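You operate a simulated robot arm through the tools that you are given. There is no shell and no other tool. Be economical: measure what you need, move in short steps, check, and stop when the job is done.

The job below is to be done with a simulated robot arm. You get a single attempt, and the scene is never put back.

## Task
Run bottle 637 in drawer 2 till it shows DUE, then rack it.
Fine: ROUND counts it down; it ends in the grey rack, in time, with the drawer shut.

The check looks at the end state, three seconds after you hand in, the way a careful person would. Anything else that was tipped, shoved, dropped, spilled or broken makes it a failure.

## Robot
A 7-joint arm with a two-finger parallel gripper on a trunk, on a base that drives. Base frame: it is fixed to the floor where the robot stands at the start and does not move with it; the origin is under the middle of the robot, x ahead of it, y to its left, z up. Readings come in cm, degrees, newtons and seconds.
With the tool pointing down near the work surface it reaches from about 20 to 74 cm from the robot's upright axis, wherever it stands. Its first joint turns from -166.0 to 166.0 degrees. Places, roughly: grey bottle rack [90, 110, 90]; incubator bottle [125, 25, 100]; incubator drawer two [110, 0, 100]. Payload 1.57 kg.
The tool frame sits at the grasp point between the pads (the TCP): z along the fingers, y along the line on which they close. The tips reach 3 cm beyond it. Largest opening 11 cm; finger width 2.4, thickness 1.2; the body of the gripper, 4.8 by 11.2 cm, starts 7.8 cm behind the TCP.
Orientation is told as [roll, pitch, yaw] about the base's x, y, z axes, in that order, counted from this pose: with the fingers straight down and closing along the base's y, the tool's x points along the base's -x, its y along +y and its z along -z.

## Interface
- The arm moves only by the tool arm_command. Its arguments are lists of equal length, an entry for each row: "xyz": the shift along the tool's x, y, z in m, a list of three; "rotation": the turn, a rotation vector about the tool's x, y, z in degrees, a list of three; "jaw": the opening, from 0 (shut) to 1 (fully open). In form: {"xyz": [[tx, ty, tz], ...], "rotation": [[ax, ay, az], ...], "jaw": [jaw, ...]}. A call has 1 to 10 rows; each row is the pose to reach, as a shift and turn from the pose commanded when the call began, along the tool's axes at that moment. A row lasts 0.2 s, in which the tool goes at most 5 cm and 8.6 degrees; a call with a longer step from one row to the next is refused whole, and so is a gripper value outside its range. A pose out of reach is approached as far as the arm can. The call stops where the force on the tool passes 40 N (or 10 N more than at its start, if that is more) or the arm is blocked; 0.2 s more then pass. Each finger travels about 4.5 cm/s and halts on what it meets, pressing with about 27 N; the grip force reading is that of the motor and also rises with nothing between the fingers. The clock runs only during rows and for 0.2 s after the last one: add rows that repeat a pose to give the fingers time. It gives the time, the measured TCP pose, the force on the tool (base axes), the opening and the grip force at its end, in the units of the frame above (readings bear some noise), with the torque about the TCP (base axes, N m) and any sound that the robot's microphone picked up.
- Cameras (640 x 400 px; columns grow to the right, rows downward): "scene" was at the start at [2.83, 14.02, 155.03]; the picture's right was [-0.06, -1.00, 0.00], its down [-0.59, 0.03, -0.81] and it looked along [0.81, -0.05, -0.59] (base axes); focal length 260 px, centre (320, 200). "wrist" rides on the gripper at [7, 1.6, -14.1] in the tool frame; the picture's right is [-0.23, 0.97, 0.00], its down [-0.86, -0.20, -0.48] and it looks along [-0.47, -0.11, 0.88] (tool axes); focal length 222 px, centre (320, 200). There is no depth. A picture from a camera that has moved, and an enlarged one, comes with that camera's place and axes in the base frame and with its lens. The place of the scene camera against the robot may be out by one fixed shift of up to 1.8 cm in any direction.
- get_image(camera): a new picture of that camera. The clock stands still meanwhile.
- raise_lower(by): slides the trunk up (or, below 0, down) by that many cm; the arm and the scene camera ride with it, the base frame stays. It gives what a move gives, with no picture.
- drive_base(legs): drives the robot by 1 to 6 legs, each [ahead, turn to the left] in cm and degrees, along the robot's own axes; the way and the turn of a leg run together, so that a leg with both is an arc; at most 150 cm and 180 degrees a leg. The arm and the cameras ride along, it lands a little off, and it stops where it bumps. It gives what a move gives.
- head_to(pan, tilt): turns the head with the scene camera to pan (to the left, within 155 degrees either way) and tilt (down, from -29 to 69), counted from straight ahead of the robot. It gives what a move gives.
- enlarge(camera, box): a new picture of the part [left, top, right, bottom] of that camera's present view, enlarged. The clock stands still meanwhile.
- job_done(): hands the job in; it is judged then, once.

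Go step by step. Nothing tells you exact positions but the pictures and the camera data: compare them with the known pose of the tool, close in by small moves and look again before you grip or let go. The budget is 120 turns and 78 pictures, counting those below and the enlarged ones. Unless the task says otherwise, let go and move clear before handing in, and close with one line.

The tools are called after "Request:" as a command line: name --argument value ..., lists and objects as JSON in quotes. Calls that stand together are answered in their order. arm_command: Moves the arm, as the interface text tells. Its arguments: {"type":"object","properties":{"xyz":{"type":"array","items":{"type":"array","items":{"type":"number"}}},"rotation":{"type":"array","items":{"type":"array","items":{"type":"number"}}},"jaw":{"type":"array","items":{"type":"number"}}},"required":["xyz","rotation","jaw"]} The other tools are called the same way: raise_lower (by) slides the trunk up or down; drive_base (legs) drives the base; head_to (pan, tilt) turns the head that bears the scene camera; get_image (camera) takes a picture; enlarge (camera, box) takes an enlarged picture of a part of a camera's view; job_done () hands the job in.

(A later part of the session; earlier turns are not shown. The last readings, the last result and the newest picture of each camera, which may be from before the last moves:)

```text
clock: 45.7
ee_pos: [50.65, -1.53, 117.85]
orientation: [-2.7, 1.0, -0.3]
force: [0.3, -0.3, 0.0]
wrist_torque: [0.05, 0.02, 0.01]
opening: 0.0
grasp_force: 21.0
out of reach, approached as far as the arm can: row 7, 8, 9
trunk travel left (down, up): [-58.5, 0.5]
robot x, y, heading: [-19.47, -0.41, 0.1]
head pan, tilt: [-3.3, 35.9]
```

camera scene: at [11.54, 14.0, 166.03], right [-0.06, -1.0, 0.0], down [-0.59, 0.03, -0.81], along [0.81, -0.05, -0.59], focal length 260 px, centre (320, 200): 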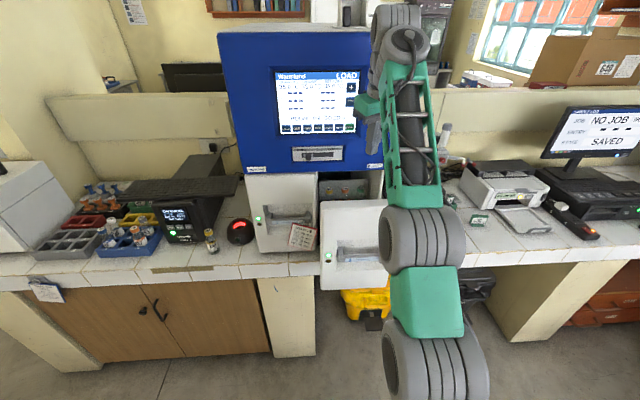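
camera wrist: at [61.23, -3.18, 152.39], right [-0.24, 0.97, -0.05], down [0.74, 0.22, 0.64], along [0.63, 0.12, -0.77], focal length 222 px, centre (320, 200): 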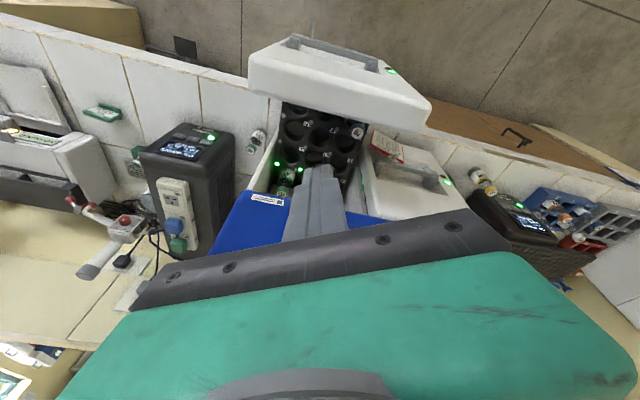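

Tool is neutral, pointing down. I bring it nearer and up (z≈128), then drive ahead so the fingers pass over the drawer front.

Request:
arm_command --xyz '[[0.04, 0, -0.02], [0.08, 0, -0.04], [0.12, 0, -0.07], [0.16, 0, -0.1], [0.18, 0, -0.11], [0.18, 0, -0.11]]' --rotation '[[0.7, -0.3, 0], [1.4, -0.5, 0], [2.1, -0.8, 0], [2.7, -1, 0], [2.7, -1, 0], [2.7, -1, 0]]' --jaw '[0, 0, 0, 0, 0, 0]'

Request:
drive_base --legs '[[30, 0]]'

Request:
get_image --camera "wrist"

```text
clock: 47.1
ee_pos: [33.09, -0.7, 129.08]
orientation: [-5.4, -0.2, -0.4]
force: [0.5, 0.1, -0.1]
wrist_torque: [-0.01, -0.02, 0.02]
opening: 0.02
grasp_force: 21.8
trunk travel left (down, up): [-58.5, 0.5]
robot x, y, heading: [-19.54, -0.02, 0.4]
head pan, tilt: [-3.3, 35.9]
```

```text
clock: 49.1
ee_pos: [62.54, -1.05, 129.1]
orientation: [-5.4, -0.1, -0.6]
force: [0.0, -0.2, -0.3]
wrist_torque: [-0.02, 0.02, 0.01]
opening: 0.01
grasp_force: 21.1
trunk travel left (down, up): [-58.5, 0.5]
robot x, y, heading: [10.03, 0.05, -0.5]
head pan, tilt: [-3.3, 35.9]
```

```text
44 pictures are left
camera wrist: at [55.55, 1.99, 142.94], right [0.24, 0.97, -0.09], down [0.85, -0.16, 0.5], along [0.47, -0.2, -0.86], focal length 222 px, centre (320, 200)
```

wrist: 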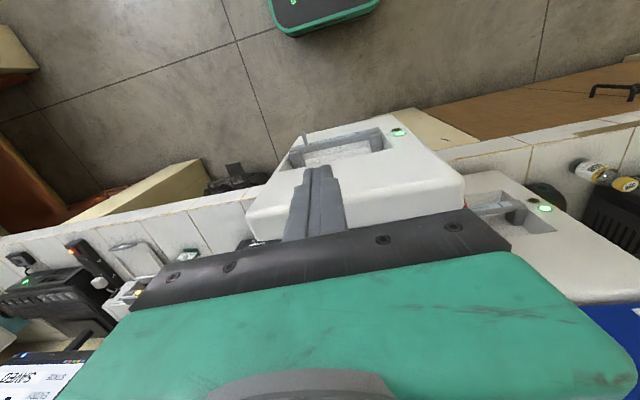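

The drawer front spans x≈64–68 with top ≈122. I move over it to x≈74, lower the fingertips to ~113 behind it, and pull back.

Request:
arm_command --xyz '[[-0.04, 0, 0], [-0.08, 0, 0], [-0.115, 0, 0], [-0.115, 0, 0.04], [-0.115, 0, 0.08], [-0.115, 0, 0.125], [-0.115, 0, 0.125]]' --rotation '[[-1.8, 0, 0], [-3.6, 0, 0], [-5.4, 0, 0], [-5.4, 0, 0], [-5.4, 0, 0], [-5.4, 0, 0], [-5.4, 0, 0]]' --jaw '[0, 0, 0, 0, 0, 0, 0]'

Request:
arm_command --xyz '[[0.03, 0, 0], [0.045, 0, 0], [0.06, 0, 0], [0.075, 0, 0], [0.09, 0, 0], [0.105, 0, 0], [0.12, 0, 0], [0.135, 0, 0], [0.15, 0, 0], [0.165, 0, 0]]' --rotation '[[0, 0, 0], [0, 0, 0], [0, 0, 0], [0, 0, 0], [0, 0, 0], [0, 0, 0], [0, 0, 0], [0, 0, 0], [0, 0, 0], [0, 0, 0]]' --jaw '[0, 0, 0, 0, 0, 0, 0, 0, 0, 0]'

Request:
get_image --camera "wrist"

```text
clock: 50.7
ee_pos: [74.0, -2.26, 116.58]
orientation: [0.0, -0.2, -0.6]
force: [0.4, -0.2, 0.1]
wrist_torque: [-0.02, 0.04, 0.01]
opening: 0.02
grasp_force: 21.2
trunk travel left (down, up): [-58.5, 0.5]
robot x, y, heading: [9.99, 0.23, -0.5]
head pan, tilt: [-3.3, 35.9]
```

```text
clock: 52.9
ee_pos: [57.33, -2.16, 116.68]
orientation: [0.0, -0.1, -0.6]
force: [0.0, -0.6, 0.3]
wrist_torque: [0.0, -0.02, -0.01]
opening: 0.01
grasp_force: 21.2
trunk travel left (down, up): [-58.5, 0.5]
robot x, y, heading: [10.14, -0.32, -0.4]
head pan, tilt: [-3.3, 35.9]
```

```text
43 pictures are left
camera wrist: at [50.39, -0.45, 130.76], right [0.24, 0.97, 0.0], down [0.85, -0.21, 0.48], along [0.47, -0.11, -0.88], focal length 222 px, centre (320, 200)
```

wrist: 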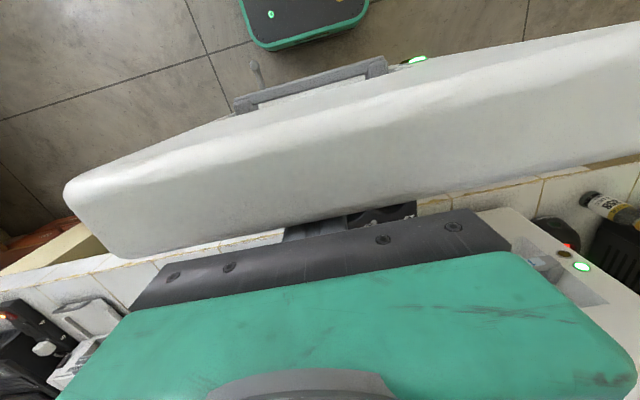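

The drawer followed. I lift the tool clear and look into the drawer.

Request:
arm_command --xyz '[[-0.01, 0, 0], [-0.01, 0, -0.04], [-0.01, 0.02, -0.08], [-0.01, 0.04, -0.12], [-0.01, 0.05, -0.12], [-0.01, 0.05, -0.12]]' --rotation '[[0, 0, 0], [0, 0, 0], [0, 0, 0], [0, 0, 0], [0, 0, 0], [0, 0, 0]]' --jaw '[0, 0, 0, 0, 0, 0]'

Request:
get_image --camera "scene"

Request:
enlarge --camera "scene" --box '[270, 150, 450, 300]'

```text
clock: 54.3
ee_pos: [58.29, 2.76, 128.46]
orientation: [0.0, -0.2, -0.7]
force: [0.2, 0.1, 0.1]
wrist_torque: [-0.02, 0.01, -0.01]
opening: 0.0
grasp_force: 21.0
trunk travel left (down, up): [-58.5, 0.5]
robot x, y, heading: [9.9, 0.11, -0.4]
head pan, tilt: [-3.3, 35.9]
```

```text
42 pictures are left
camera scene: at [12.81, 13.92, 166.03], right [-0.06, -1.0, 0.0], down [-0.59, 0.04, -0.81], along [0.81, -0.05, -0.59], focal length 260 px, centre (320, 200)
```

scene: 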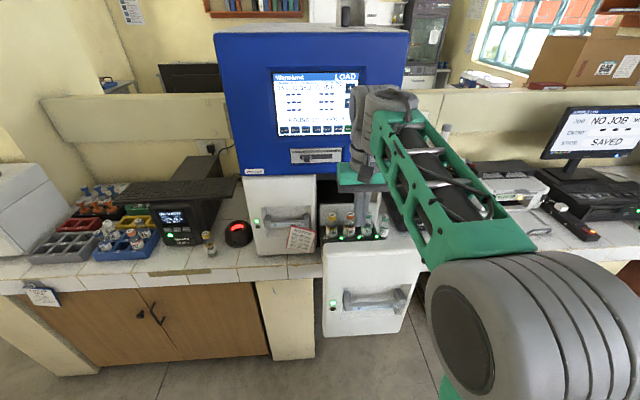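

```text
2.67 times, centred on (360, 225) of scene
camera zoom: at [12.81, 13.92, 166.03], right [-0.06, -1.0, 0.0], down [-0.59, 0.04, -0.81], along [0.81, -0.05, -0.59], focal length 692 px, centre (213, 133)
```

zoom: 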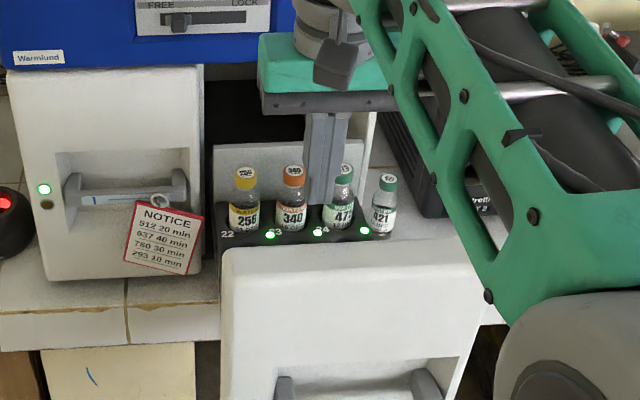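

The drawer is open wide with rows 16–21 accessible. Now I fetch 637: back off, turn left, drive along the bench and face the racks.

Request:
drive_base --legs '[[-30, 0], [0, 90], [86, 0], [0, -90], [25, 0]]'

Request:
head_to --pan 0 --tilt 40

Request:
get_image --camera "scene"

```text
clock: 62.3
ee_pos: [-22.92, 85.94, 128.5]
orientation: [0.1, -0.1, 89.9]
force: [1.2, -1.1, 0.0]
wrist_torque: [0.11, 0.0, 0.02]
opening: 0.0
grasp_force: 21.2
trunk travel left (down, up): [-58.5, 0.5]
robot x, y, heading: [-19.69, 37.64, 90.0]
head pan, tilt: [-3.3, 35.9]
stopped in leg 3: the robot was blocked; the commanded pose is now the measured one
```

```text
clock: 63.0
ee_pos: [-22.79, 86.36, 128.3]
orientation: [0.0, 0.1, 89.8]
force: [-0.9, 0.2, -0.8]
wrist_torque: [0.02, 0.0, -0.01]
opening: 0.0
grasp_force: 21.2
trunk travel left (down, up): [-58.5, 0.5]
robot x, y, heading: [-19.65, 37.96, 90.1]
head pan, tilt: [0.0, 40.0]
```

```text
40 pictures are left
camera scene: at [-34.93, 39.38, 165.42], right [1.0, 0.0, 0.0], down [0.0, -0.64, -0.77], along [0.0, 0.77, -0.64], focal length 260 px, centre (320, 200)
```

scene: 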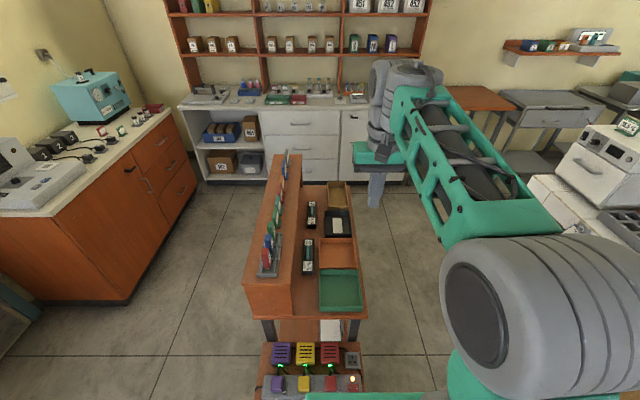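

A trolley stands in the way (x≲-15, y≳65); the base stopped at it. I'll back off and pass between it and the bench instead.

Request:
drive_base --legs '[[-28, 0], [0, -60], [52, 0], [0, 60], [40, 0], [0, -90]]'

Request:
get_image --camera "scene"

```text
clock: 78.9
ee_pos: [73.47, 78.25, 128.38]
orientation: [0.0, 0.0, -0.8]
force: [-0.4, 0.0, 0.2]
wrist_torque: [0.02, -0.02, 0.0]
opening: 0.0
grasp_force: 21.3
trunk travel left (down, up): [-58.5, 0.5]
robot x, y, heading: [25.12, 75.62, -0.4]
head pan, tilt: [0.0, 40.0]
```

```text
39 pictures are left
camera scene: at [27.77, 90.03, 165.42], right [-0.01, -1.0, 0.0], down [-0.64, 0.0, -0.77], along [0.77, -0.01, -0.64], focal length 260 px, centre (320, 200)
```

scene: 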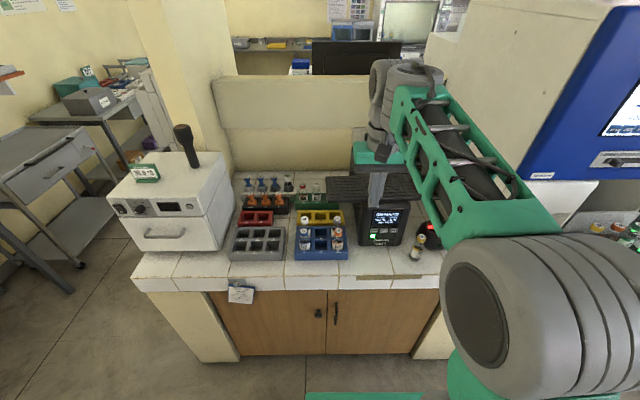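

I'm in front of the racks now. I enlarge them for measuring.

Request:
enlarge --camera "scene" --box '[220, 165, 380, 270]'

Request:
enlarge --camera "wrist" --box '[270, 0, 640, 240]'

```text
3.81 times, centred on (300, 218) of scene
camera zoom: at [27.77, 90.03, 165.42], right [-0.01, -1.0, 0.0], down [-0.64, 0.0, -0.77], along [0.77, -0.01, -0.64], focal length 989 px, centre (396, 133)
```

zoom: 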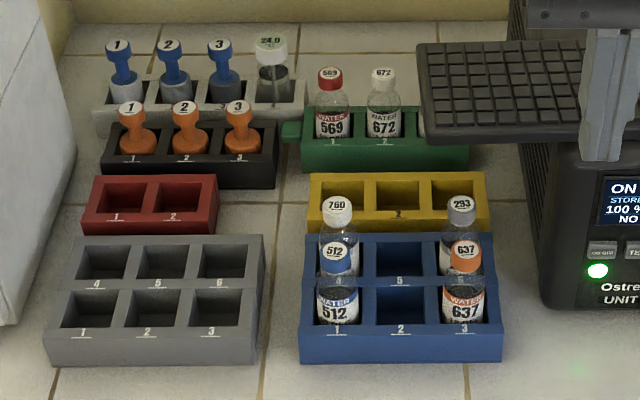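

```text
1.67 times, centred on (455, 120) of wrist
camera zoom: at [66.57, 79.97, 142.44], right [0.24, 0.97, 0.0], down [0.85, -0.21, 0.48], along [0.46, -0.12, -0.88], focal length 370 px, centre (95, 333)
```

zoom: 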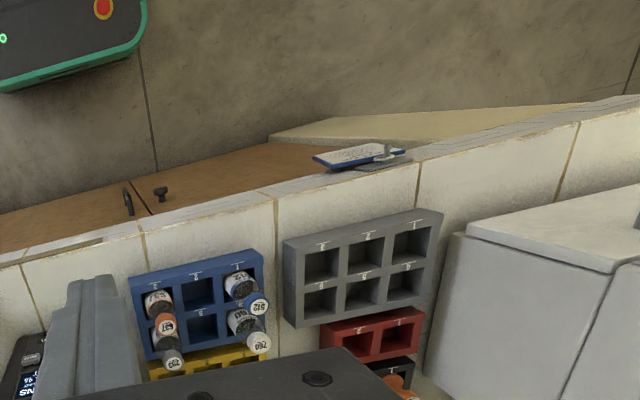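

637's cap is at about (91.5, 83.5, ~97), with the keyboard shelf close behind (x≥95, z≈106). I'll come in tilted 15° so that the hand's body stays clear, hover, and look.

Request:
arm_command --xyz '[[-0.03, 0.01, 0.03], [-0.06, 0.02, 0.065], [-0.09, 0.03, 0.1], [-0.12, 0.04, 0.135], [-0.14, 0.05, 0.165], [-0.15, 0.052, 0.19], [-0.15, 0.052, 0.19]]' --rotation '[[0, -3, 0], [0, -6, 0], [0, -9, 0], [0, -12, 0], [0, -15, 0], [0, -15, 0], [0, -15, 0]]' --jaw '[0.1, 0.2, 0.3, 0.4, 0.5, 0.5, 0.5]'

Request:
get_image --camera "wrist"

Request:
enlarge --camera "scene" --box '[260, 150, 400, 260]'

```text
clock: 80.5
ee_pos: [88.54, 83.22, 109.32]
orientation: [0.0, -15.0, -0.8]
force: [-0.3, -1.2, -0.8]
wrist_torque: [0.01, -0.01, 0.03]
opening: 5.5
grasp_force: 0.1
trunk travel left (down, up): [-58.5, 0.5]
robot x, y, heading: [24.76, 75.38, -0.7]
head pan, tilt: [0.0, 40.0]
```

```text
36 pictures are left
camera wrist: at [78.1, 85.02, 121.22], right [0.23, 0.97, 0.06], down [0.7, -0.21, 0.68], along [0.68, -0.12, -0.73], focal length 222 px, centre (320, 200)
```

wrist: 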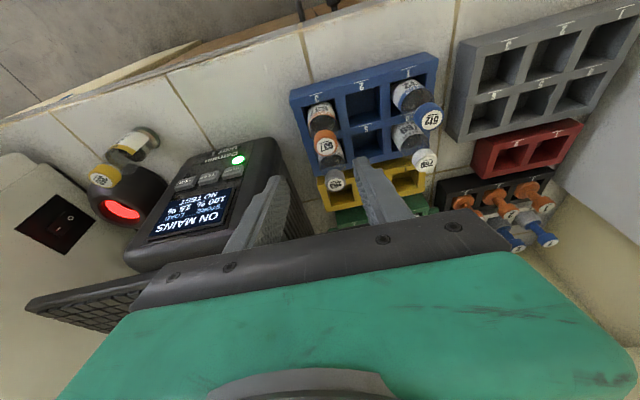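

```text
3.64 times, centred on (330, 205) of scene
camera zoom: at [27.78, 90.05, 165.42], right [-0.01, -1.0, 0.0], down [-0.64, 0.0, -0.77], along [0.77, -0.01, -0.64], focal length 944 px, centre (284, 182)
```

zoom: 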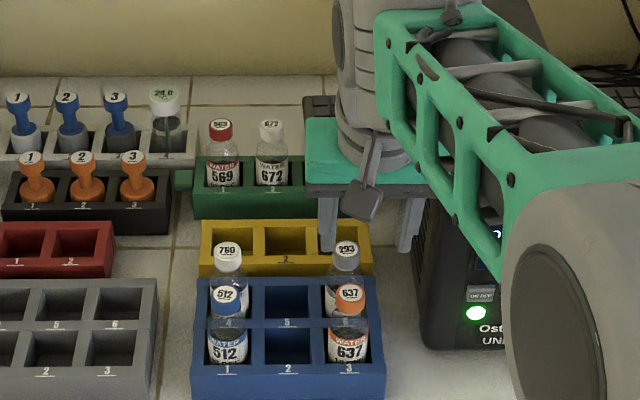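

637's cap top measures (91.3, 83.9, 98). I descend along the tilted axis to it, checking force, then close.

Request:
arm_command --xyz '[[0.003, 0.007, 0.03], [0.006, 0.007, 0.06], [0.006, 0.007, 0.09], [0.006, 0.007, 0.1], [0.006, 0.007, 0.1]]' --rotation '[[0, 0, 0], [0, 0, 0], [0, 0, 0], [0, 0, 0], [0, 0, 0]]' --jaw '[0.5, 0.5, 0.5, 0.5, 0.5]'

Request:
get_image --camera "wrist"

```text
clock: 81.7
ee_pos: [90.63, 83.87, 99.49]
orientation: [0.0, -15.1, -0.9]
force: [-0.4, -0.7, 0.7]
wrist_torque: [0.01, -0.01, 0.01]
opening: 5.53
grasp_force: 0.1
trunk travel left (down, up): [-58.5, 0.5]
robot x, y, heading: [24.7, 75.63, -0.2]
head pan, tilt: [0.0, 40.0]
```

```text
34 pictures are left
camera wrist: at [80.27, 85.66, 111.35], right [0.23, 0.97, 0.06], down [0.7, -0.21, 0.68], along [0.68, -0.12, -0.73], focal length 222 px, centre (320, 200)
```

wrist: 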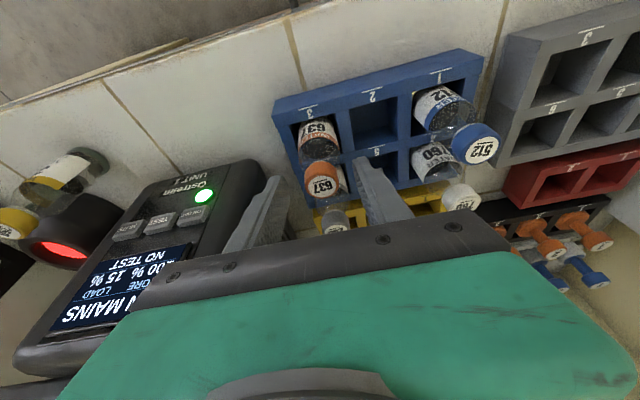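

The cap is centred between the fingers. I go down the last 3 cm and close.

Request:
arm_command --xyz '[[0, 0, 0.015], [0, 0, 0.03], [0, 0, 0.03], [0, 0, 0.03], [0, 0, 0.03], [0, 0, 0.03], [0, 0, 0.03]]' --rotation '[[0, 0, 0], [0, 0, 0], [0, 0, 0], [0, 0, 0], [0, 0, 0], [0, 0, 0], [0, 0, 0]]' --jaw '[0.5, 0.5, 0.4, 0.2, 0, 0, 0]'

Request:
get_image --camera "wrist"

```text
clock: 83.3
ee_pos: [91.59, 83.78, 96.62]
orientation: [0.0, -15.1, -0.8]
force: [0.0, -1.1, 1.5]
wrist_torque: [0.01, -0.06, -0.02]
opening: 3.72
grasp_force: 26.7
trunk travel left (down, up): [-58.5, 0.5]
robot x, y, heading: [24.94, 75.58, -0.5]
head pan, tilt: [0.0, 40.0]
```

```text
33 pictures are left
camera wrist: at [81.11, 85.56, 108.48], right [0.23, 0.97, 0.06], down [0.7, -0.21, 0.68], along [0.68, -0.12, -0.73], focal length 222 px, centre (320, 200)
```

wrist: 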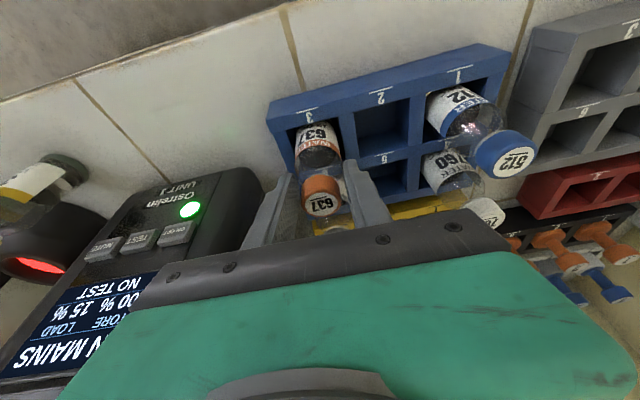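

It grips the body's shoulder by the tips (3.72 cm); I reopen a little, go 1 cm deeper for a surer hold, close and lift 3 cm.

Request:
arm_command --xyz '[[0, 0, 0], [0, 0, 0.005], [0, 0, 0.011], [0, 0, 0.011], [0, 0, 0.011], [0, 0, 0.011], [0, 0, 0.011], [-0.005, 0, -0.008], [-0.008, 0, -0.019], [-0.008, 0, -0.019]]' --rotation '[[0, 0, 0], [0, 0, 0], [0, 0, 0], [0, 0, 0], [0, 0, 0], [0, 0, 0], [0, 0, 0], [0, 0, 0], [0, 0, 0], [0, 0, 0]]' --jaw '[0.45, 0.45, 0.45, 0.2, 0, 0, 0, 0, 0, 0]'

Request:
get_image --camera "wrist"

```text
clock: 85.5
ee_pos: [91.69, 83.88, 98.72]
orientation: [0.0, -15.1, -0.9]
force: [0.5, 0.5, -0.8]
wrist_torque: [-0.03, 0.02, 0.03]
opening: 3.88
grasp_force: 27.2
trunk travel left (down, up): [-58.5, 0.5]
robot x, y, heading: [24.8, 75.59, -0.3]
head pan, tilt: [0.0, 40.0]
```

```text
32 pictures are left
camera wrist: at [81.29, 85.68, 110.53], right [0.23, 0.97, 0.06], down [0.7, -0.21, 0.68], along [0.68, -0.12, -0.73], focal length 222 px, centre (320, 200)
```

wrist: 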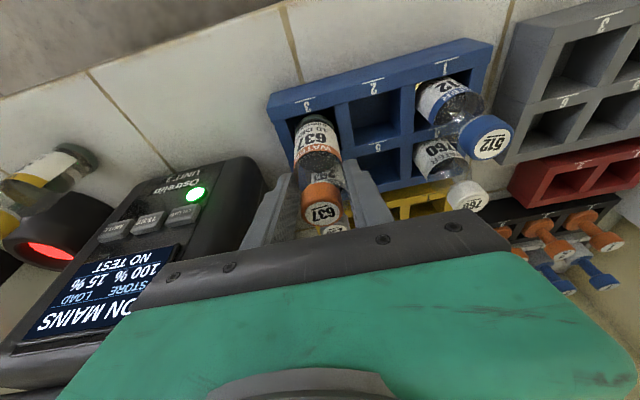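

637 is held and lifting freely. I raise it, draw it back from the shelf, and hold it at z≈117.

Request:
arm_command --xyz '[[-0.01, 0, -0.039], [-0.02, 0, -0.078], [-0.031, 0, -0.116], [0.01, 0, -0.128], [0.05, 0, -0.14], [0.09, 0, -0.15], [0.12, 0, -0.16], [0.14, 0, -0.18], [0.14, 0, -0.19], [0.14, 0, -0.19]]' --rotation '[[0, 0, 0], [0, 0, 0], [0, 0, 0], [0, 0, 0], [0, 3, 0], [0, 6, 0], [0, 9, 0], [0, 12, 0], [0, 15, 0], [0, 15, 0]]' --jaw '[0, 0, 0, 0, 0, 0, 0, 0, 0, 0]'

Request:
drive_base --legs '[[-5, 0], [0, 60], [-38, 0], [0, -60]]'

Request:
get_image --camera "scene"

Request:
get_image --camera "wrist"

```text
clock: 87.7
ee_pos: [73.04, 84.21, 113.44]
orientation: [0.1, 0.0, -0.8]
force: [0.7, 0.4, -0.7]
wrist_torque: [-0.02, -0.01, -0.01]
opening: 3.84
grasp_force: 26.7
trunk travel left (down, up): [-58.5, 0.5]
robot x, y, heading: [24.91, 75.28, -0.4]
head pan, tilt: [0.0, 40.0]
```

```text
clock: 95.5
ee_pos: [47.63, 58.34, 113.45]
orientation: [0.0, 0.0, 7.3]
force: [0.3, 0.4, 0.2]
wrist_torque: [-0.04, -0.01, -0.01]
opening: 3.85
grasp_force: 26.6
trunk travel left (down, up): [-58.5, 0.5]
robot x, y, heading: [0.92, 43.1, 8.1]
head pan, tilt: [0.0, 40.0]
stopped in leg 4: the robot was blocked; the commanded pose is now the measured one
```

```text
31 pictures are left
camera scene: at [1.68, 57.84, 165.41], right [0.13, -0.99, 0.0], down [-0.64, -0.09, -0.77], along [0.76, 0.1, -0.64], focal length 260 px, centre (320, 200)
```

scene: 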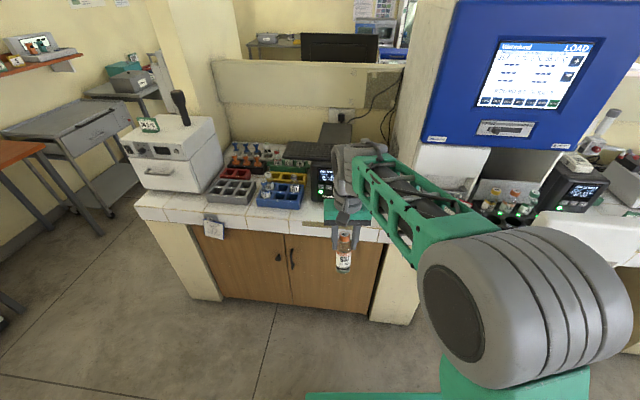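

```text
30 pictures are left
camera wrist: at [40.45, 59.18, 127.54], right [0.1, 0.99, 0.0], down [0.87, -0.09, 0.48], along [0.48, -0.05, -0.88], focal length 222 px, centre (320, 200)
```

wrist: 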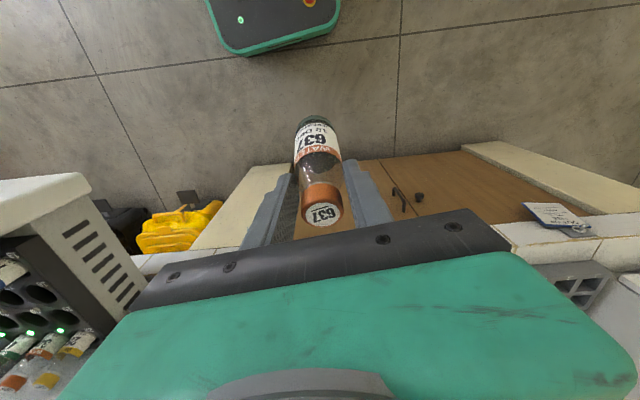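

The base's rear corner touched the trolley in turning; I drive ahead 18 cm and finish the turn there.

Request:
drive_base --legs '[[16, 0], [0, -8]]'

Request:
get_image --camera "scene"

```text
clock: 97.5
ee_pos: [65.25, 53.99, 113.4]
orientation: [0.0, 0.0, -0.7]
force: [-0.3, -0.2, -0.4]
wrist_torque: [-0.01, -0.01, -0.01]
opening: 3.87
grasp_force: 27.1
trunk travel left (down, up): [-58.5, 0.5]
robot x, y, heading: [17.21, 45.08, -0.2]
head pan, tilt: [0.0, 40.0]
```

```text
29 pictures are left
camera scene: at [19.82, 59.7, 165.42], right [-0.01, -1.0, 0.0], down [-0.64, 0.0, -0.77], along [0.77, 0.0, -0.64], focal length 260 px, centre (320, 200)
```

scene: 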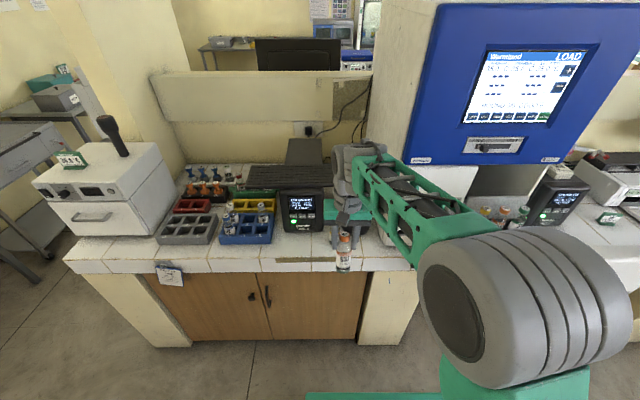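

I bring the bottle in front of and above the red scanner window (about (97, 45, 92)) and listen for a beep.

Request:
arm_command --xyz '[[0, -0.03, 0], [-0.02, -0.06, 0], [-0.06, -0.09, 0], [-0.1, -0.09, 0.02], [-0.14, -0.09, 0.04], [-0.18, -0.09, 0.06], [-0.21, -0.09, 0.08], [-0.21, -0.09, 0.09], [-0.21, -0.09, 0.09]]' --rotation '[[0, 0, 0], [0, 0, 0], [0, 0, 0], [0, 0, 0], [0, 0, 0], [0, 0, 0], [0, 0, 0], [0, 0, 0], [0, 0, 0]]' --jaw '[0, 0, 0, 0, 0, 0, 0, 0, 0]'

Request:
get_image --camera "wrist"

Request:
enlarge --camera "scene" --box '[320, 40, 600, 280]'

```text
clock: 99.5
ee_pos: [86.26, 44.47, 104.43]
orientation: [0.0, 0.0, -0.7]
force: [-0.1, -0.2, -1.2]
wrist_torque: [0.0, 0.01, 0.02]
opening: 3.86
grasp_force: 26.9
trunk travel left (down, up): [-58.5, 0.5]
robot x, y, heading: [17.18, 45.3, -0.4]
head pan, tilt: [0.0, 40.0]
```

```text
28 pictures are left
camera wrist: at [79.24, 46.31, 118.48], right [0.24, 0.97, 0.0], down [0.85, -0.21, 0.48], along [0.46, -0.11, -0.88], focal length 222 px, centre (320, 200)
```

wrist: 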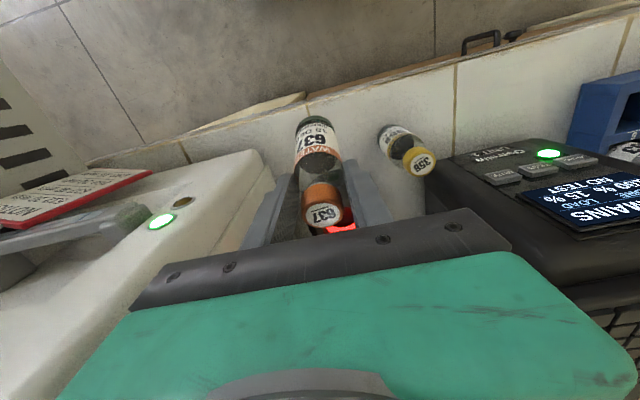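

```text
1.67 times, centred on (460, 160) of scene
camera zoom: at [19.8, 59.73, 165.41], right [-0.01, -1.0, 0.0], down [-0.64, 0.0, -0.77], along [0.77, 0.0, -0.64], focal length 433 px, centre (87, 267)
```

zoom: 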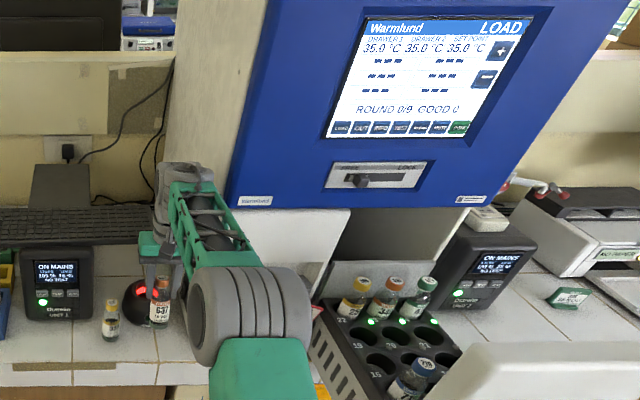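

No beep: the label faces away from the window. I draw back 10 cm and turn the bottle about its axis toward the scanner.

Request:
arm_command --xyz '[[0.04, 0.02, 0], [0.08, 0.02, 0], [0.1, 0.02, 0], [0.1, 0.02, 0], [0.1, 0.02, 0], [0.1, 0.02, 0], [0.1, 0.02, 0], [0.1, 0.02, 0], [0.1, 0.02, 0], [0.1, 0.02, 0]]' --rotation '[[0, 0, 8.5], [0, 0, 17], [0, 0, 25.5], [0, 0, 34], [0, 0, 42.5], [0, 0, 51], [0, 0, 59.5], [0, 0, 68], [0, 0, 76.5], [0, 0, 85]]' --jaw '[0, 0, 0, 0, 0, 0, 0, 0, 0, 0]'

Request:
arm_command --xyz '[[0, 0, 0], [0, 0, 0], [0, 0, 0], [0, 0, 0], [0, 0, 0], [0, 0, 0], [0, 0, 0], [0, 0, 0], [0, 0, 0], [0, 0, 0]]' --rotation '[[0, 0, 8.5], [0, 0, 17], [0, 0, 25.5], [0, 0, 34], [0, 0, 42.5], [0, 0, 51], [0, 0, 59.5], [0, 0, 68], [0, 0, 76.5], [0, 0, 85]]' --jaw '[0, 0, 0, 0, 0, 0, 0, 0, 0, 0]'

```text
clock: 101.7
ee_pos: [76.14, 46.91, 104.42]
orientation: [0.0, 0.0, -85.8]
force: [-0.8, 0.4, -0.1]
wrist_torque: [-0.02, -0.04, -0.01]
opening: 3.83
grasp_force: 27.1
trunk travel left (down, up): [-58.5, 0.5]
robot x, y, heading: [17.07, 45.11, -0.4]
head pan, tilt: [0.0, 40.0]
```

```text
clock: 103.9
ee_pos: [76.18, 46.8, 104.49]
orientation: [0.0, 0.0, -170.9]
force: [-0.1, 0.3, -0.6]
wrist_torque: [-0.03, 0.02, 0.01]
opening: 3.83
grasp_force: 27.3
trunk travel left (down, up): [-58.5, 0.5]
robot x, y, heading: [17.58, 44.93, -0.4]
head pan, tilt: [0.0, 40.0]
```

The turn went fine. I present the label toward the window from the front, approaching slowly.

Request:
arm_command --xyz '[[0.02, 0.02, 0.01], [0.04, 0.025, 0.02], [0.06, 0.027, 0.03], [0.077, 0.027, 0.04], [0.077, 0.027, 0.04], [0.09, 0.027, 0.05], [0.1, 0.027, 0.05], [0.1, 0.027, 0.05], [0.1, 0.027, 0.05]]' --rotation '[[0, 0, 0], [0, 0, 0], [0, 0, 0], [0, 0, 4], [0, 0, 8], [0, 0, 8], [0, 0, 8], [0, 0, 8], [0, 0, 8]]' --jaw '[0, 0, 0, 0, 0, 0, 0, 0, 0]'

Request:
enlarge --camera "scene" --box '[320, 40, 600, 280]'

```text
clock: 105.9
ee_pos: [86.73, 45.73, 99.6]
orientation: [0.8, -0.2, -178.6]
force: [-0.3, 0.3, -0.2]
wrist_torque: [0.0, 0.05, 0.01]
opening: 3.85
grasp_force: 26.9
out of reach, approached as far as the arm can: row 4, 5, 6
trunk travel left (down, up): [-58.5, 0.5]
robot x, y, heading: [17.1, 45.3, -0.3]
head pan, tilt: [0.0, 40.0]
```

```text
1.67 times, centred on (460, 160) of scene
camera zoom: at [19.81, 59.73, 165.41], right [-0.01, -1.0, 0.0], down [-0.64, 0.0, -0.77], along [0.77, 0.0, -0.64], focal length 433 px, centre (87, 267)
```

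zoom: 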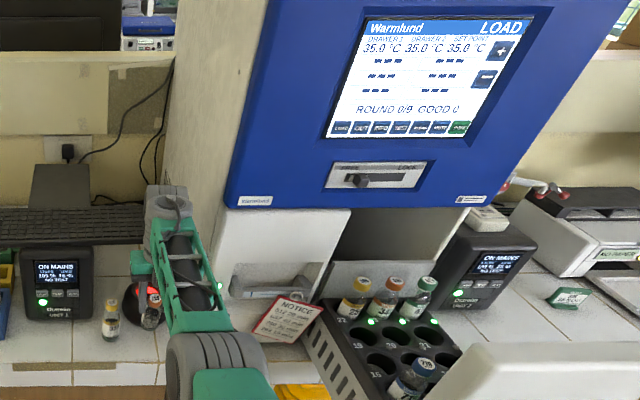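

Still no sound. I look closely with the wrist camera at the label and scanner geometry.

Request:
enlarge --camera "wrist" --box '[220, 60, 420, 250]'

```text
2.11 times, centred on (320, 155) of wrist
camera zoom: at [93.7, 44.46, 113.64], right [-0.2, -0.98, 0.01], down [-0.86, 0.19, 0.48], along [-0.47, 0.08, -0.88], focal length 468 px, centre (320, 295)
```

zoom: 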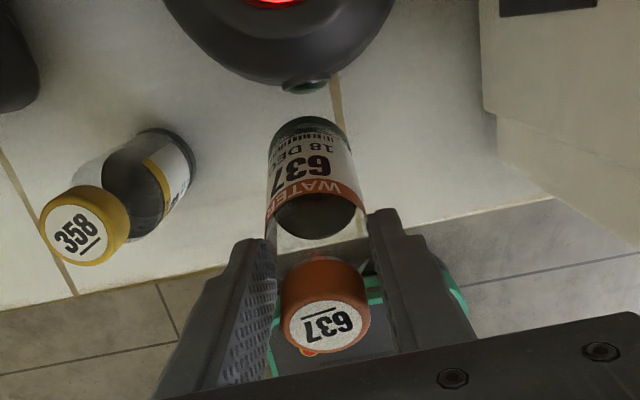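

The barcode sits low on the label, below the window's line of sight (the window looks up and forward). I raise the bottle slowly in front of it.

Request:
arm_command --xyz '[[0, 0, -0.015], [0, 0, -0.03], [0, 0, -0.045], [0, 0, -0.06], [0, 0, -0.075], [0, 0, -0.09], [0, 0, -0.1], [0, 0, -0.1]]' --rotation '[[0, 0, 0], [0, 0, 0], [0, 0, 0], [0, 0, 0], [0, 0, 0], [0, 0, 0], [0, 0, 0], [0, 0, 0]]' --jaw '[0, 0, 0, 0, 0, 0, 0, 0]'

Request:
enlarge --camera "wrist" --box '[220, 0, 420, 200]'

```text
clock: 107.7
ee_pos: [86.5, 45.77, 109.27]
orientation: [0.0, 0.0, -178.7]
force: [0.5, -0.2, -0.6]
wrist_torque: [0.01, 0.0, 0.0]
opening: 3.86
grasp_force: 27.2
trunk travel left (down, up): [-58.5, 0.5]
robot x, y, heading: [16.82, 45.56, -0.2]
head pan, tilt: [0.0, 40.0]
```

```text
2.00 times, centred on (320, 100) of wrist
camera zoom: at [93.43, 44.35, 123.52], right [-0.21, -0.98, 0.0], down [-0.86, 0.18, 0.48], along [-0.47, 0.1, -0.88], focal length 444 px, centre (320, 400)
```

zoom: 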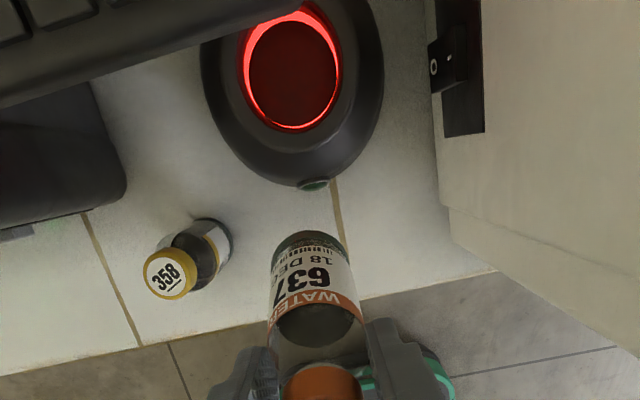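

The reader's glass is a round well facing up, so the label must face down over it. I retreat, unwind the yaw to neutral, and will then tip the bottle forward so its label faces down.

Request:
arm_command --xyz '[[-0.04, 0, 0], [-0.08, 0, 0], [-0.12, 0, 0], [-0.14, 0, 0], [-0.14, 0, 0], [-0.14, 0, 0], [-0.14, 0, 0], [-0.14, 0, 0], [-0.14, 0, 0], [-0.14, 0, 0]]' --rotation '[[0, 0, -8.5], [0, 0, -17], [0, 0, -25.5], [0, 0, -34], [0, 0, -42.5], [0, 0, -51], [0, 0, -59.5], [0, 0, -68], [0, 0, -76.5], [0, 0, -85]]' --jaw '[0, 0, 0, 0, 0, 0, 0, 0, 0, 0]'

Request:
arm_command --xyz '[[0, 0, 0], [0, 0, 0], [0, 0, 0], [0, 0, 0], [0, 0, 0], [0, 0, 0], [0, 0, 0], [0, 0, 0], [0, 0, 0], [0, 0, 0]]' --rotation '[[0, 0, -8.5], [0, 0, -17], [0, 0, -25.5], [0, 0, -34], [0, 0, -42.5], [0, 0, -51], [0, 0, -59.5], [0, 0, -68], [0, 0, -76.5], [0, 0, -85]]' --jaw '[0, 0, 0, 0, 0, 0, 0, 0, 0, 0]'

Request:
arm_command --xyz '[[0, 0, 0], [0, 0, 0], [0, 0, 0], [0, 0, 0], [0, 0, 0], [0, 0, 0], [0, 0, 0], [0, 0, 0], [0, 0, 0], [0, 0, 0]]' --rotation '[[0, -3, -4], [0, -8, -8], [0, -16, -8], [0, -24, -8], [0, -32, -8], [0, -40, -8], [0, -48, -8], [0, -56, -8], [0, -64, -8], [0, -70, -8]]' --jaw '[0, 0, 0, 0, 0, 0, 0, 0, 0, 0]'

Request:
get_image --camera "wrist"

```text
clock: 109.9
ee_pos: [72.36, 45.48, 109.3]
orientation: [-0.1, 0.1, -93.5]
force: [0.2, 0.3, -0.6]
wrist_torque: [-0.02, 0.0, 0.01]
opening: 3.86
grasp_force: 27.5
trunk travel left (down, up): [-58.5, 0.5]
robot x, y, heading: [17.03, 45.39, -0.4]
head pan, tilt: [0.0, 40.0]
```

```text
clock: 112.1
ee_pos: [72.55, 45.29, 109.47]
orientation: [0.0, 0.2, -8.7]
force: [0.1, 0.4, -1.2]
wrist_torque: [0.0, 0.0, 0.02]
opening: 3.85
grasp_force: 26.8
trunk travel left (down, up): [-58.5, 0.5]
robot x, y, heading: [17.35, 44.99, -0.3]
head pan, tilt: [0.0, 40.0]
```

```text
clock: 113.7
ee_pos: [70.04, 44.42, 99.94]
orientation: [-5.1, -36.1, 1.0]
force: [0.9, 0.4, -0.2]
wrist_torque: [0.04, 0.04, -0.02]
opening: 3.84
grasp_force: 26.5
out of reach, approached as far as the arm can: row 1, 2, 3, 4
trunk travel left (down, up): [-58.5, 0.5]
robot x, y, heading: [17.12, 44.99, -0.3]
head pan, tilt: [0.0, 40.0]
stopped in row 8: the arm was blocked; the commanded pose is now the measured one
```

```text
23 pictures are left
camera wrist: at [56.1, 47.08, 107.12], right [0.22, 0.97, 0.06], down [0.4, -0.15, 0.9], along [0.89, -0.17, -0.42], focal length 222 px, centre (320, 200)
```

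wrist: 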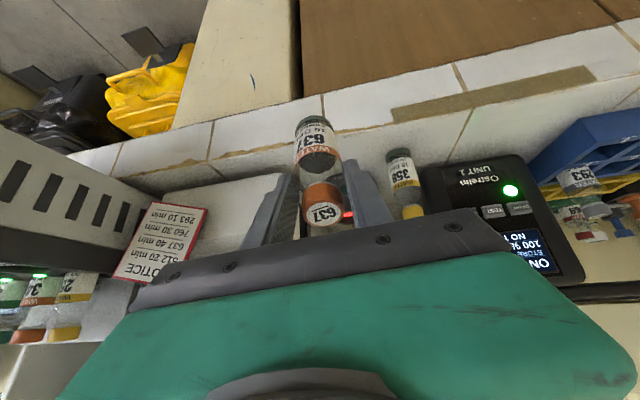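

The arm is cramped at that height; I raise it and extend a bit, finish the tilt there, then lower the trunk instead.

Request:
arm_command --xyz '[[-0.04, 0, -0.02], [-0.08, 0, -0.04], [-0.12, 0, -0.06], [-0.16, 0, -0.08], [-0.2, 0, -0.103], [-0.2, 0, -0.103], [-0.2, 0, -0.103], [-0.2, 0, -0.103], [-0.2, 0, -0.103], [-0.2, 0, -0.103]]' --rotation '[[0, 0, 0], [0, 0, 0], [0, 0, 0], [0, 0, 0], [0, -6, 0], [0, -13, 0], [0, -20, 0], [0, -27, 0], [0, -34, 0], [0, -34, 0]]' --jaw '[0, 0, 0, 0, 0, 0, 0, 0, 0, 0]'

Request:
raise_lower --by -14

```text
clock: 115.9
ee_pos: [80.01, 45.4, 120.89]
orientation: [-12.4, -70.7, 9.7]
force: [-0.2, 0.9, -0.6]
wrist_torque: [0.01, 0.01, 0.03]
opening: 3.81
grasp_force: 26.6
trunk travel left (down, up): [-58.5, 0.5]
robot x, y, heading: [16.98, 45.08, -0.0]
head pan, tilt: [0.0, 40.0]
```

```text
clock: 117.6
ee_pos: [80.01, 45.55, 106.96]
orientation: [-12.4, -70.6, 9.6]
force: [0.1, 0.1, -0.2]
wrist_torque: [0.0, 0.04, 0.0]
opening: 3.84
grasp_force: 27.2
trunk travel left (down, up): [-44.5, 14.5]
robot x, y, heading: [17.19, 44.93, -0.4]
head pan, tilt: [0.0, 40.0]
```

The bottle is now tipped label-down at (80, 45.5, 107). I lower it slightly and slide it over the glass, below the keyboard's level, in small steps.

Request:
arm_command --xyz '[[0.02, -0.01, 0.008], [0.0435, -0.0167, 0.0157], [0.036, -0.016, 0.038], [0.029, -0.015, 0.06], [0.022, -0.014, 0.08], [0.0157, -0.0136, 0.096], [0.0157, -0.0136, 0.096], [0.0157, -0.0136, 0.096]]' --rotation '[[0, 0, 0], [0, 0, 0], [0, 0, 0], [0, 0, 0], [0, 0, 0], [0, 0, 0], [0, 0, 0], [0, 0, 0]]' --jaw '[0, 0, 0, 0, 0, 0, 0, 0]'

Request:
get_image --camera "wrist"

```text
clock: 119.4
ee_pos: [88.59, 43.5, 102.46]
orientation: [-12.4, -70.6, 9.6]
force: [0.4, -0.1, 0.1]
wrist_torque: [-0.01, 0.02, -0.01]
opening: 3.84
grasp_force: 26.9
trunk travel left (down, up): [-44.5, 14.5]
robot x, y, heading: [17.25, 45.27, -0.3]
head pan, tilt: [0.0, 40.0]
```

```text
22 pictures are left
camera wrist: at [72.92, 45.56, 100.38], right [0.11, 0.98, 0.15], down [-0.18, -0.12, 0.98], along [0.98, -0.13, 0.16], focal length 222 px, centre (320, 200)
```

wrist: 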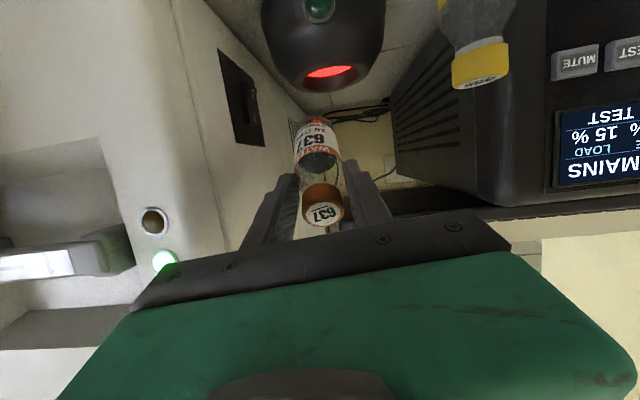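

The bottle floats just above and short of the glass. I shift it 4 cm further, 1.7 left and 2 lower, step by step, listening.

Request:
arm_command --xyz '[[0, 0.01, 0.01], [0, 0.02, 0.02], [0, 0.02, 0.03], [0, 0.02, 0.04], [0.005, 0.02, 0.043], [0.015, 0.02, 0.043], [0.025, 0.02, 0.043], [0.025, 0.02, 0.043]]' --rotation '[[0, 0, 0], [0, 0, 0], [0, 0, 0], [0, 0, 0], [0, 0, 0], [0, 0, 0], [0, 0, 0], [0, 0, 0]]' --jaw '[0, 0, 0, 0, 0, 0, 0, 0]'

Request:
enlarge --camera "scene" --box '[290, 30, 600, 290]'

```text
clock: 121.2
ee_pos: [91.88, 45.02, 98.52]
orientation: [-12.4, -70.6, 9.8]
force: [0.6, -0.1, -0.2]
wrist_torque: [0.0, 0.04, -0.02]
opening: 3.86
grasp_force: 26.8
trunk travel left (down, up): [-44.5, 14.5]
robot x, y, heading: [16.95, 45.2, -0.4]
head pan, tilt: [0.0, 40.0]
```

```text
1.54 times, centred on (445, 160) of scene
camera zoom: at [19.86, 59.73, 151.41], right [-0.01, -1.0, 0.0], down [-0.64, 0.0, -0.77], along [0.77, 0.0, -0.64], focal length 400 px, centre (128, 262)
```

zoom: 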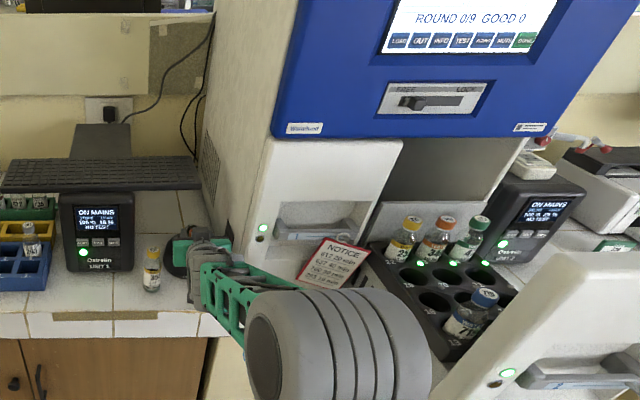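

Nothing yet. The reader's well may want the bottle from above, so I back up, tip the bottle up to ~20° from upright, then hover it over the well.

Request:
arm_command --xyz '[[-0.017, -0.003, -0.034], [-0.034, -0.006, -0.068], [-0.049, -0.009, -0.101], [-0.049, -0.009, -0.101], [-0.049, -0.009, -0.101], [-0.049, -0.009, -0.101], [-0.049, -0.009, -0.101], [-0.049, -0.009, -0.101], [-0.049, -0.009, -0.101], [-0.049, -0.009, -0.101]]' --rotation '[[0, 0, 0], [0, 0, 0], [0, 0, 0], [0, 8, 0], [0, 16, 0], [0, 24, 0], [0, 32, 0], [0, 40, 0], [0, 48, 0], [0, 50, 0]]' --jaw '[0, 0, 0, 0, 0, 0, 0, 0, 0, 0]'

Request:
get_image --camera "wrist"

```text
clock: 123.4
ee_pos: [83.96, 45.1, 106.53]
orientation: [-4.2, -20.8, -0.5]
force: [-0.6, 0.4, -0.4]
wrist_torque: [-0.02, 0.02, 0.0]
opening: 3.84
grasp_force: 27.3
trunk travel left (down, up): [-44.5, 14.5]
robot x, y, heading: [17.39, 45.14, -0.3]
head pan, tilt: [0.0, 40.0]
```

```text
20 pictures are left
camera wrist: at [72.41, 47.85, 117.06], right [0.25, 0.97, 0.01], down [0.62, -0.17, 0.76], along [0.74, -0.18, -0.64], focal length 222 px, centre (320, 200)
```

wrist: 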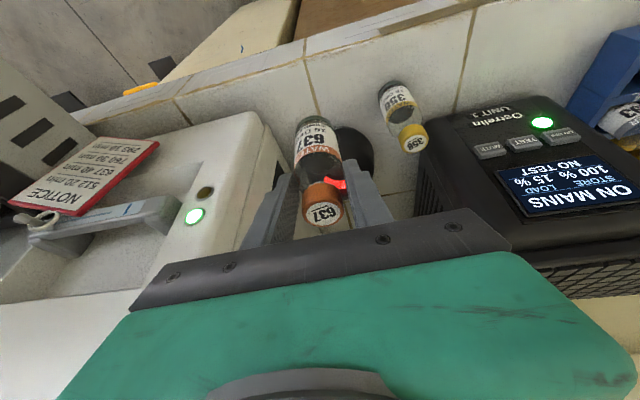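

The well is at (98.5, 45, 91.5). I carry the bottle base over it and lower it gently toward the well.

Request:
arm_command --xyz '[[-0.03, 0, 0.012], [-0.06, 0, 0.025], [-0.085, 0, 0.034], [-0.0875, 0, 0.05], [-0.0875, 0, 0.065], [-0.0875, 0, 0.075], [-0.085, 0, 0.085], [-0.085, 0, 0.085]]' --rotation '[[0, 0, 0], [0, 0, 0], [0, 0, 0], [0, 0, 0], [0, 0, 0], [0, 0, 0], [0, 0, 0], [0, 0, 0]]' --jaw '[0, 0, 0, 0, 0, 0, 0, 0]'

Request:
enlarge --camera "wrist" --box '[220, 60, 480, 240]'

```text
clock: 125.2
ee_pos: [94.84, 44.21, 102.23]
orientation: [-4.3, -21.5, -0.5]
force: [-0.3, 0.8, 20.9]
wrist_torque: [0.11, -0.03, 0.01]
opening: 3.84
grasp_force: 27.2
trunk travel left (down, up): [-44.5, 14.5]
robot x, y, heading: [17.48, 44.96, -0.3]
head pan, tilt: [0.0, 40.0]
```

```text
2.22 times, centred on (350, 150) of wrist
camera zoom: at [83.23, 47.1, 112.66], right [0.25, 0.97, 0.01], down [0.61, -0.17, 0.77], along [0.75, -0.18, -0.64], focal length 494 px, centre (253, 311)
```

zoom: 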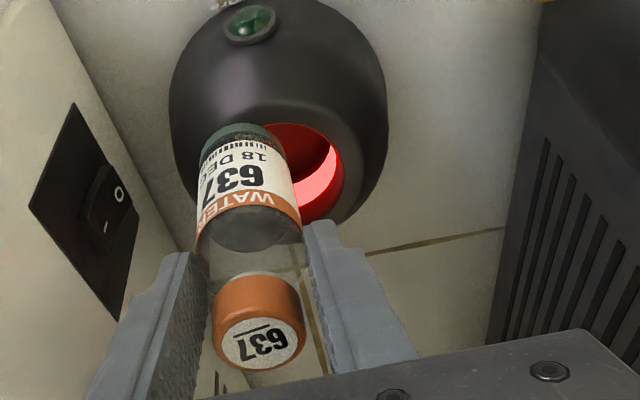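

The base touched the reader's rim; the well is about 3 cm further left of the base. I lift 2.5 cm, shift left 2.8 cm and lower gently, listening.

Request:
arm_command --xyz '[[-0.005, 0, -0.013], [-0.009, 0, -0.024], [-0.009, 0.015, -0.024], [-0.009, 0.029, -0.024], [-0.006, 0.029, -0.015], [-0.003, 0.029, -0.006], [-0.001, 0.029, 0], [-0.001, 0.029, 0]]' --rotation '[[0, 0, 0], [0, 0, 0], [0, 0, 0], [0, 0, 0], [0, 0, 0], [0, 0, 0], [0, 0, 0], [0, 0, 0]]' --jaw '[0, 0, 0, 0, 0, 0, 0, 0]'

Request:
enlarge --camera "wrist" --box '[220, 60, 480, 240]'

```text
clock: 127.0
ee_pos: [95.09, 47.2, 102.14]
orientation: [-4.3, -21.7, -0.6]
force: [0.3, -0.4, 27.8]
wrist_torque: [0.01, -0.07, -0.03]
opening: 3.83
grasp_force: 27.3
trunk travel left (down, up): [-44.5, 14.5]
robot x, y, heading: [17.16, 44.97, -0.2]
head pan, tilt: [0.0, 40.0]
```

```text
2.22 times, centred on (350, 150) of wrist
camera zoom: at [83.34, 50.0, 112.57], right [0.25, 0.97, 0.02], down [0.61, -0.17, 0.77], along [0.75, -0.18, -0.63], focal length 494 px, centre (253, 311)
```

zoom: 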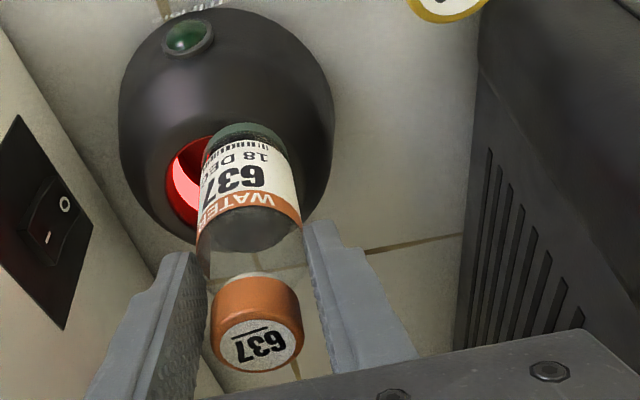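

The base now sits at the well's near rim. I lift 1.5 cm, go 2.5 cm ahead and 0.5 right, and lower again.

Request:
arm_command --xyz '[[-0.005, 0, -0.015], [-0.017, -0.003, -0.01], [-0.029, -0.006, -0.006], [-0.025, -0.006, 0.004], [-0.022, -0.006, 0.012], [-0.018, -0.006, 0.022], [-0.015, -0.006, 0.03], [-0.015, -0.006, 0.03]]' --rotation '[[0, 0, 0], [0, 0, 0], [0, 0, 0], [0, 0, 0], [0, 0, 0], [0, 0, 0], [0, 0, 0], [0, 0, 0]]' --jaw '[0, 0, 0, 0, 0, 0, 0, 0]'

```text
clock: 128.8
ee_pos: [97.3, 46.36, 99.77]
orientation: [-4.1, -21.6, -0.4]
force: [-2.2, 8.5, 32.9]
wrist_torque: [0.99, -0.28, 0.15]
opening: 4.02
grasp_force: 27.1
out of reach, approached as far as the arm can: row 2, 3, 4, 5, 6
trunk travel left (down, up): [-44.5, 14.5]
robot x, y, heading: [16.82, 45.22, -0.2]
head pan, tilt: [0.0, 40.0]
```

It went 2.4 cm lower, but still no sound. I look.

Request:
get_image --camera "wrist"

```text
17 pictures are left
camera wrist: at [85.71, 49.23, 110.18], right [0.24, 0.97, 0.02], down [0.61, -0.17, 0.77], along [0.75, -0.18, -0.64], focal length 222 px, centre (320, 200)
```

wrist: 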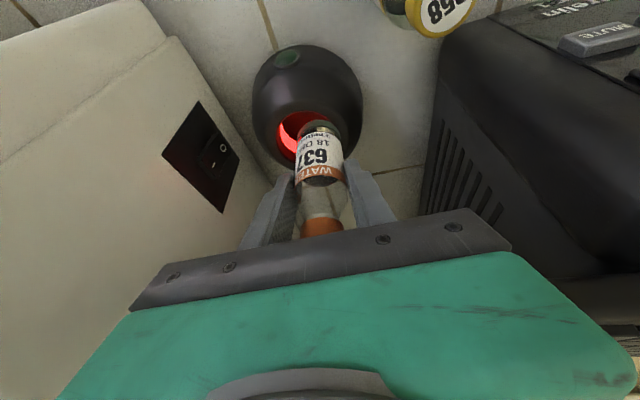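

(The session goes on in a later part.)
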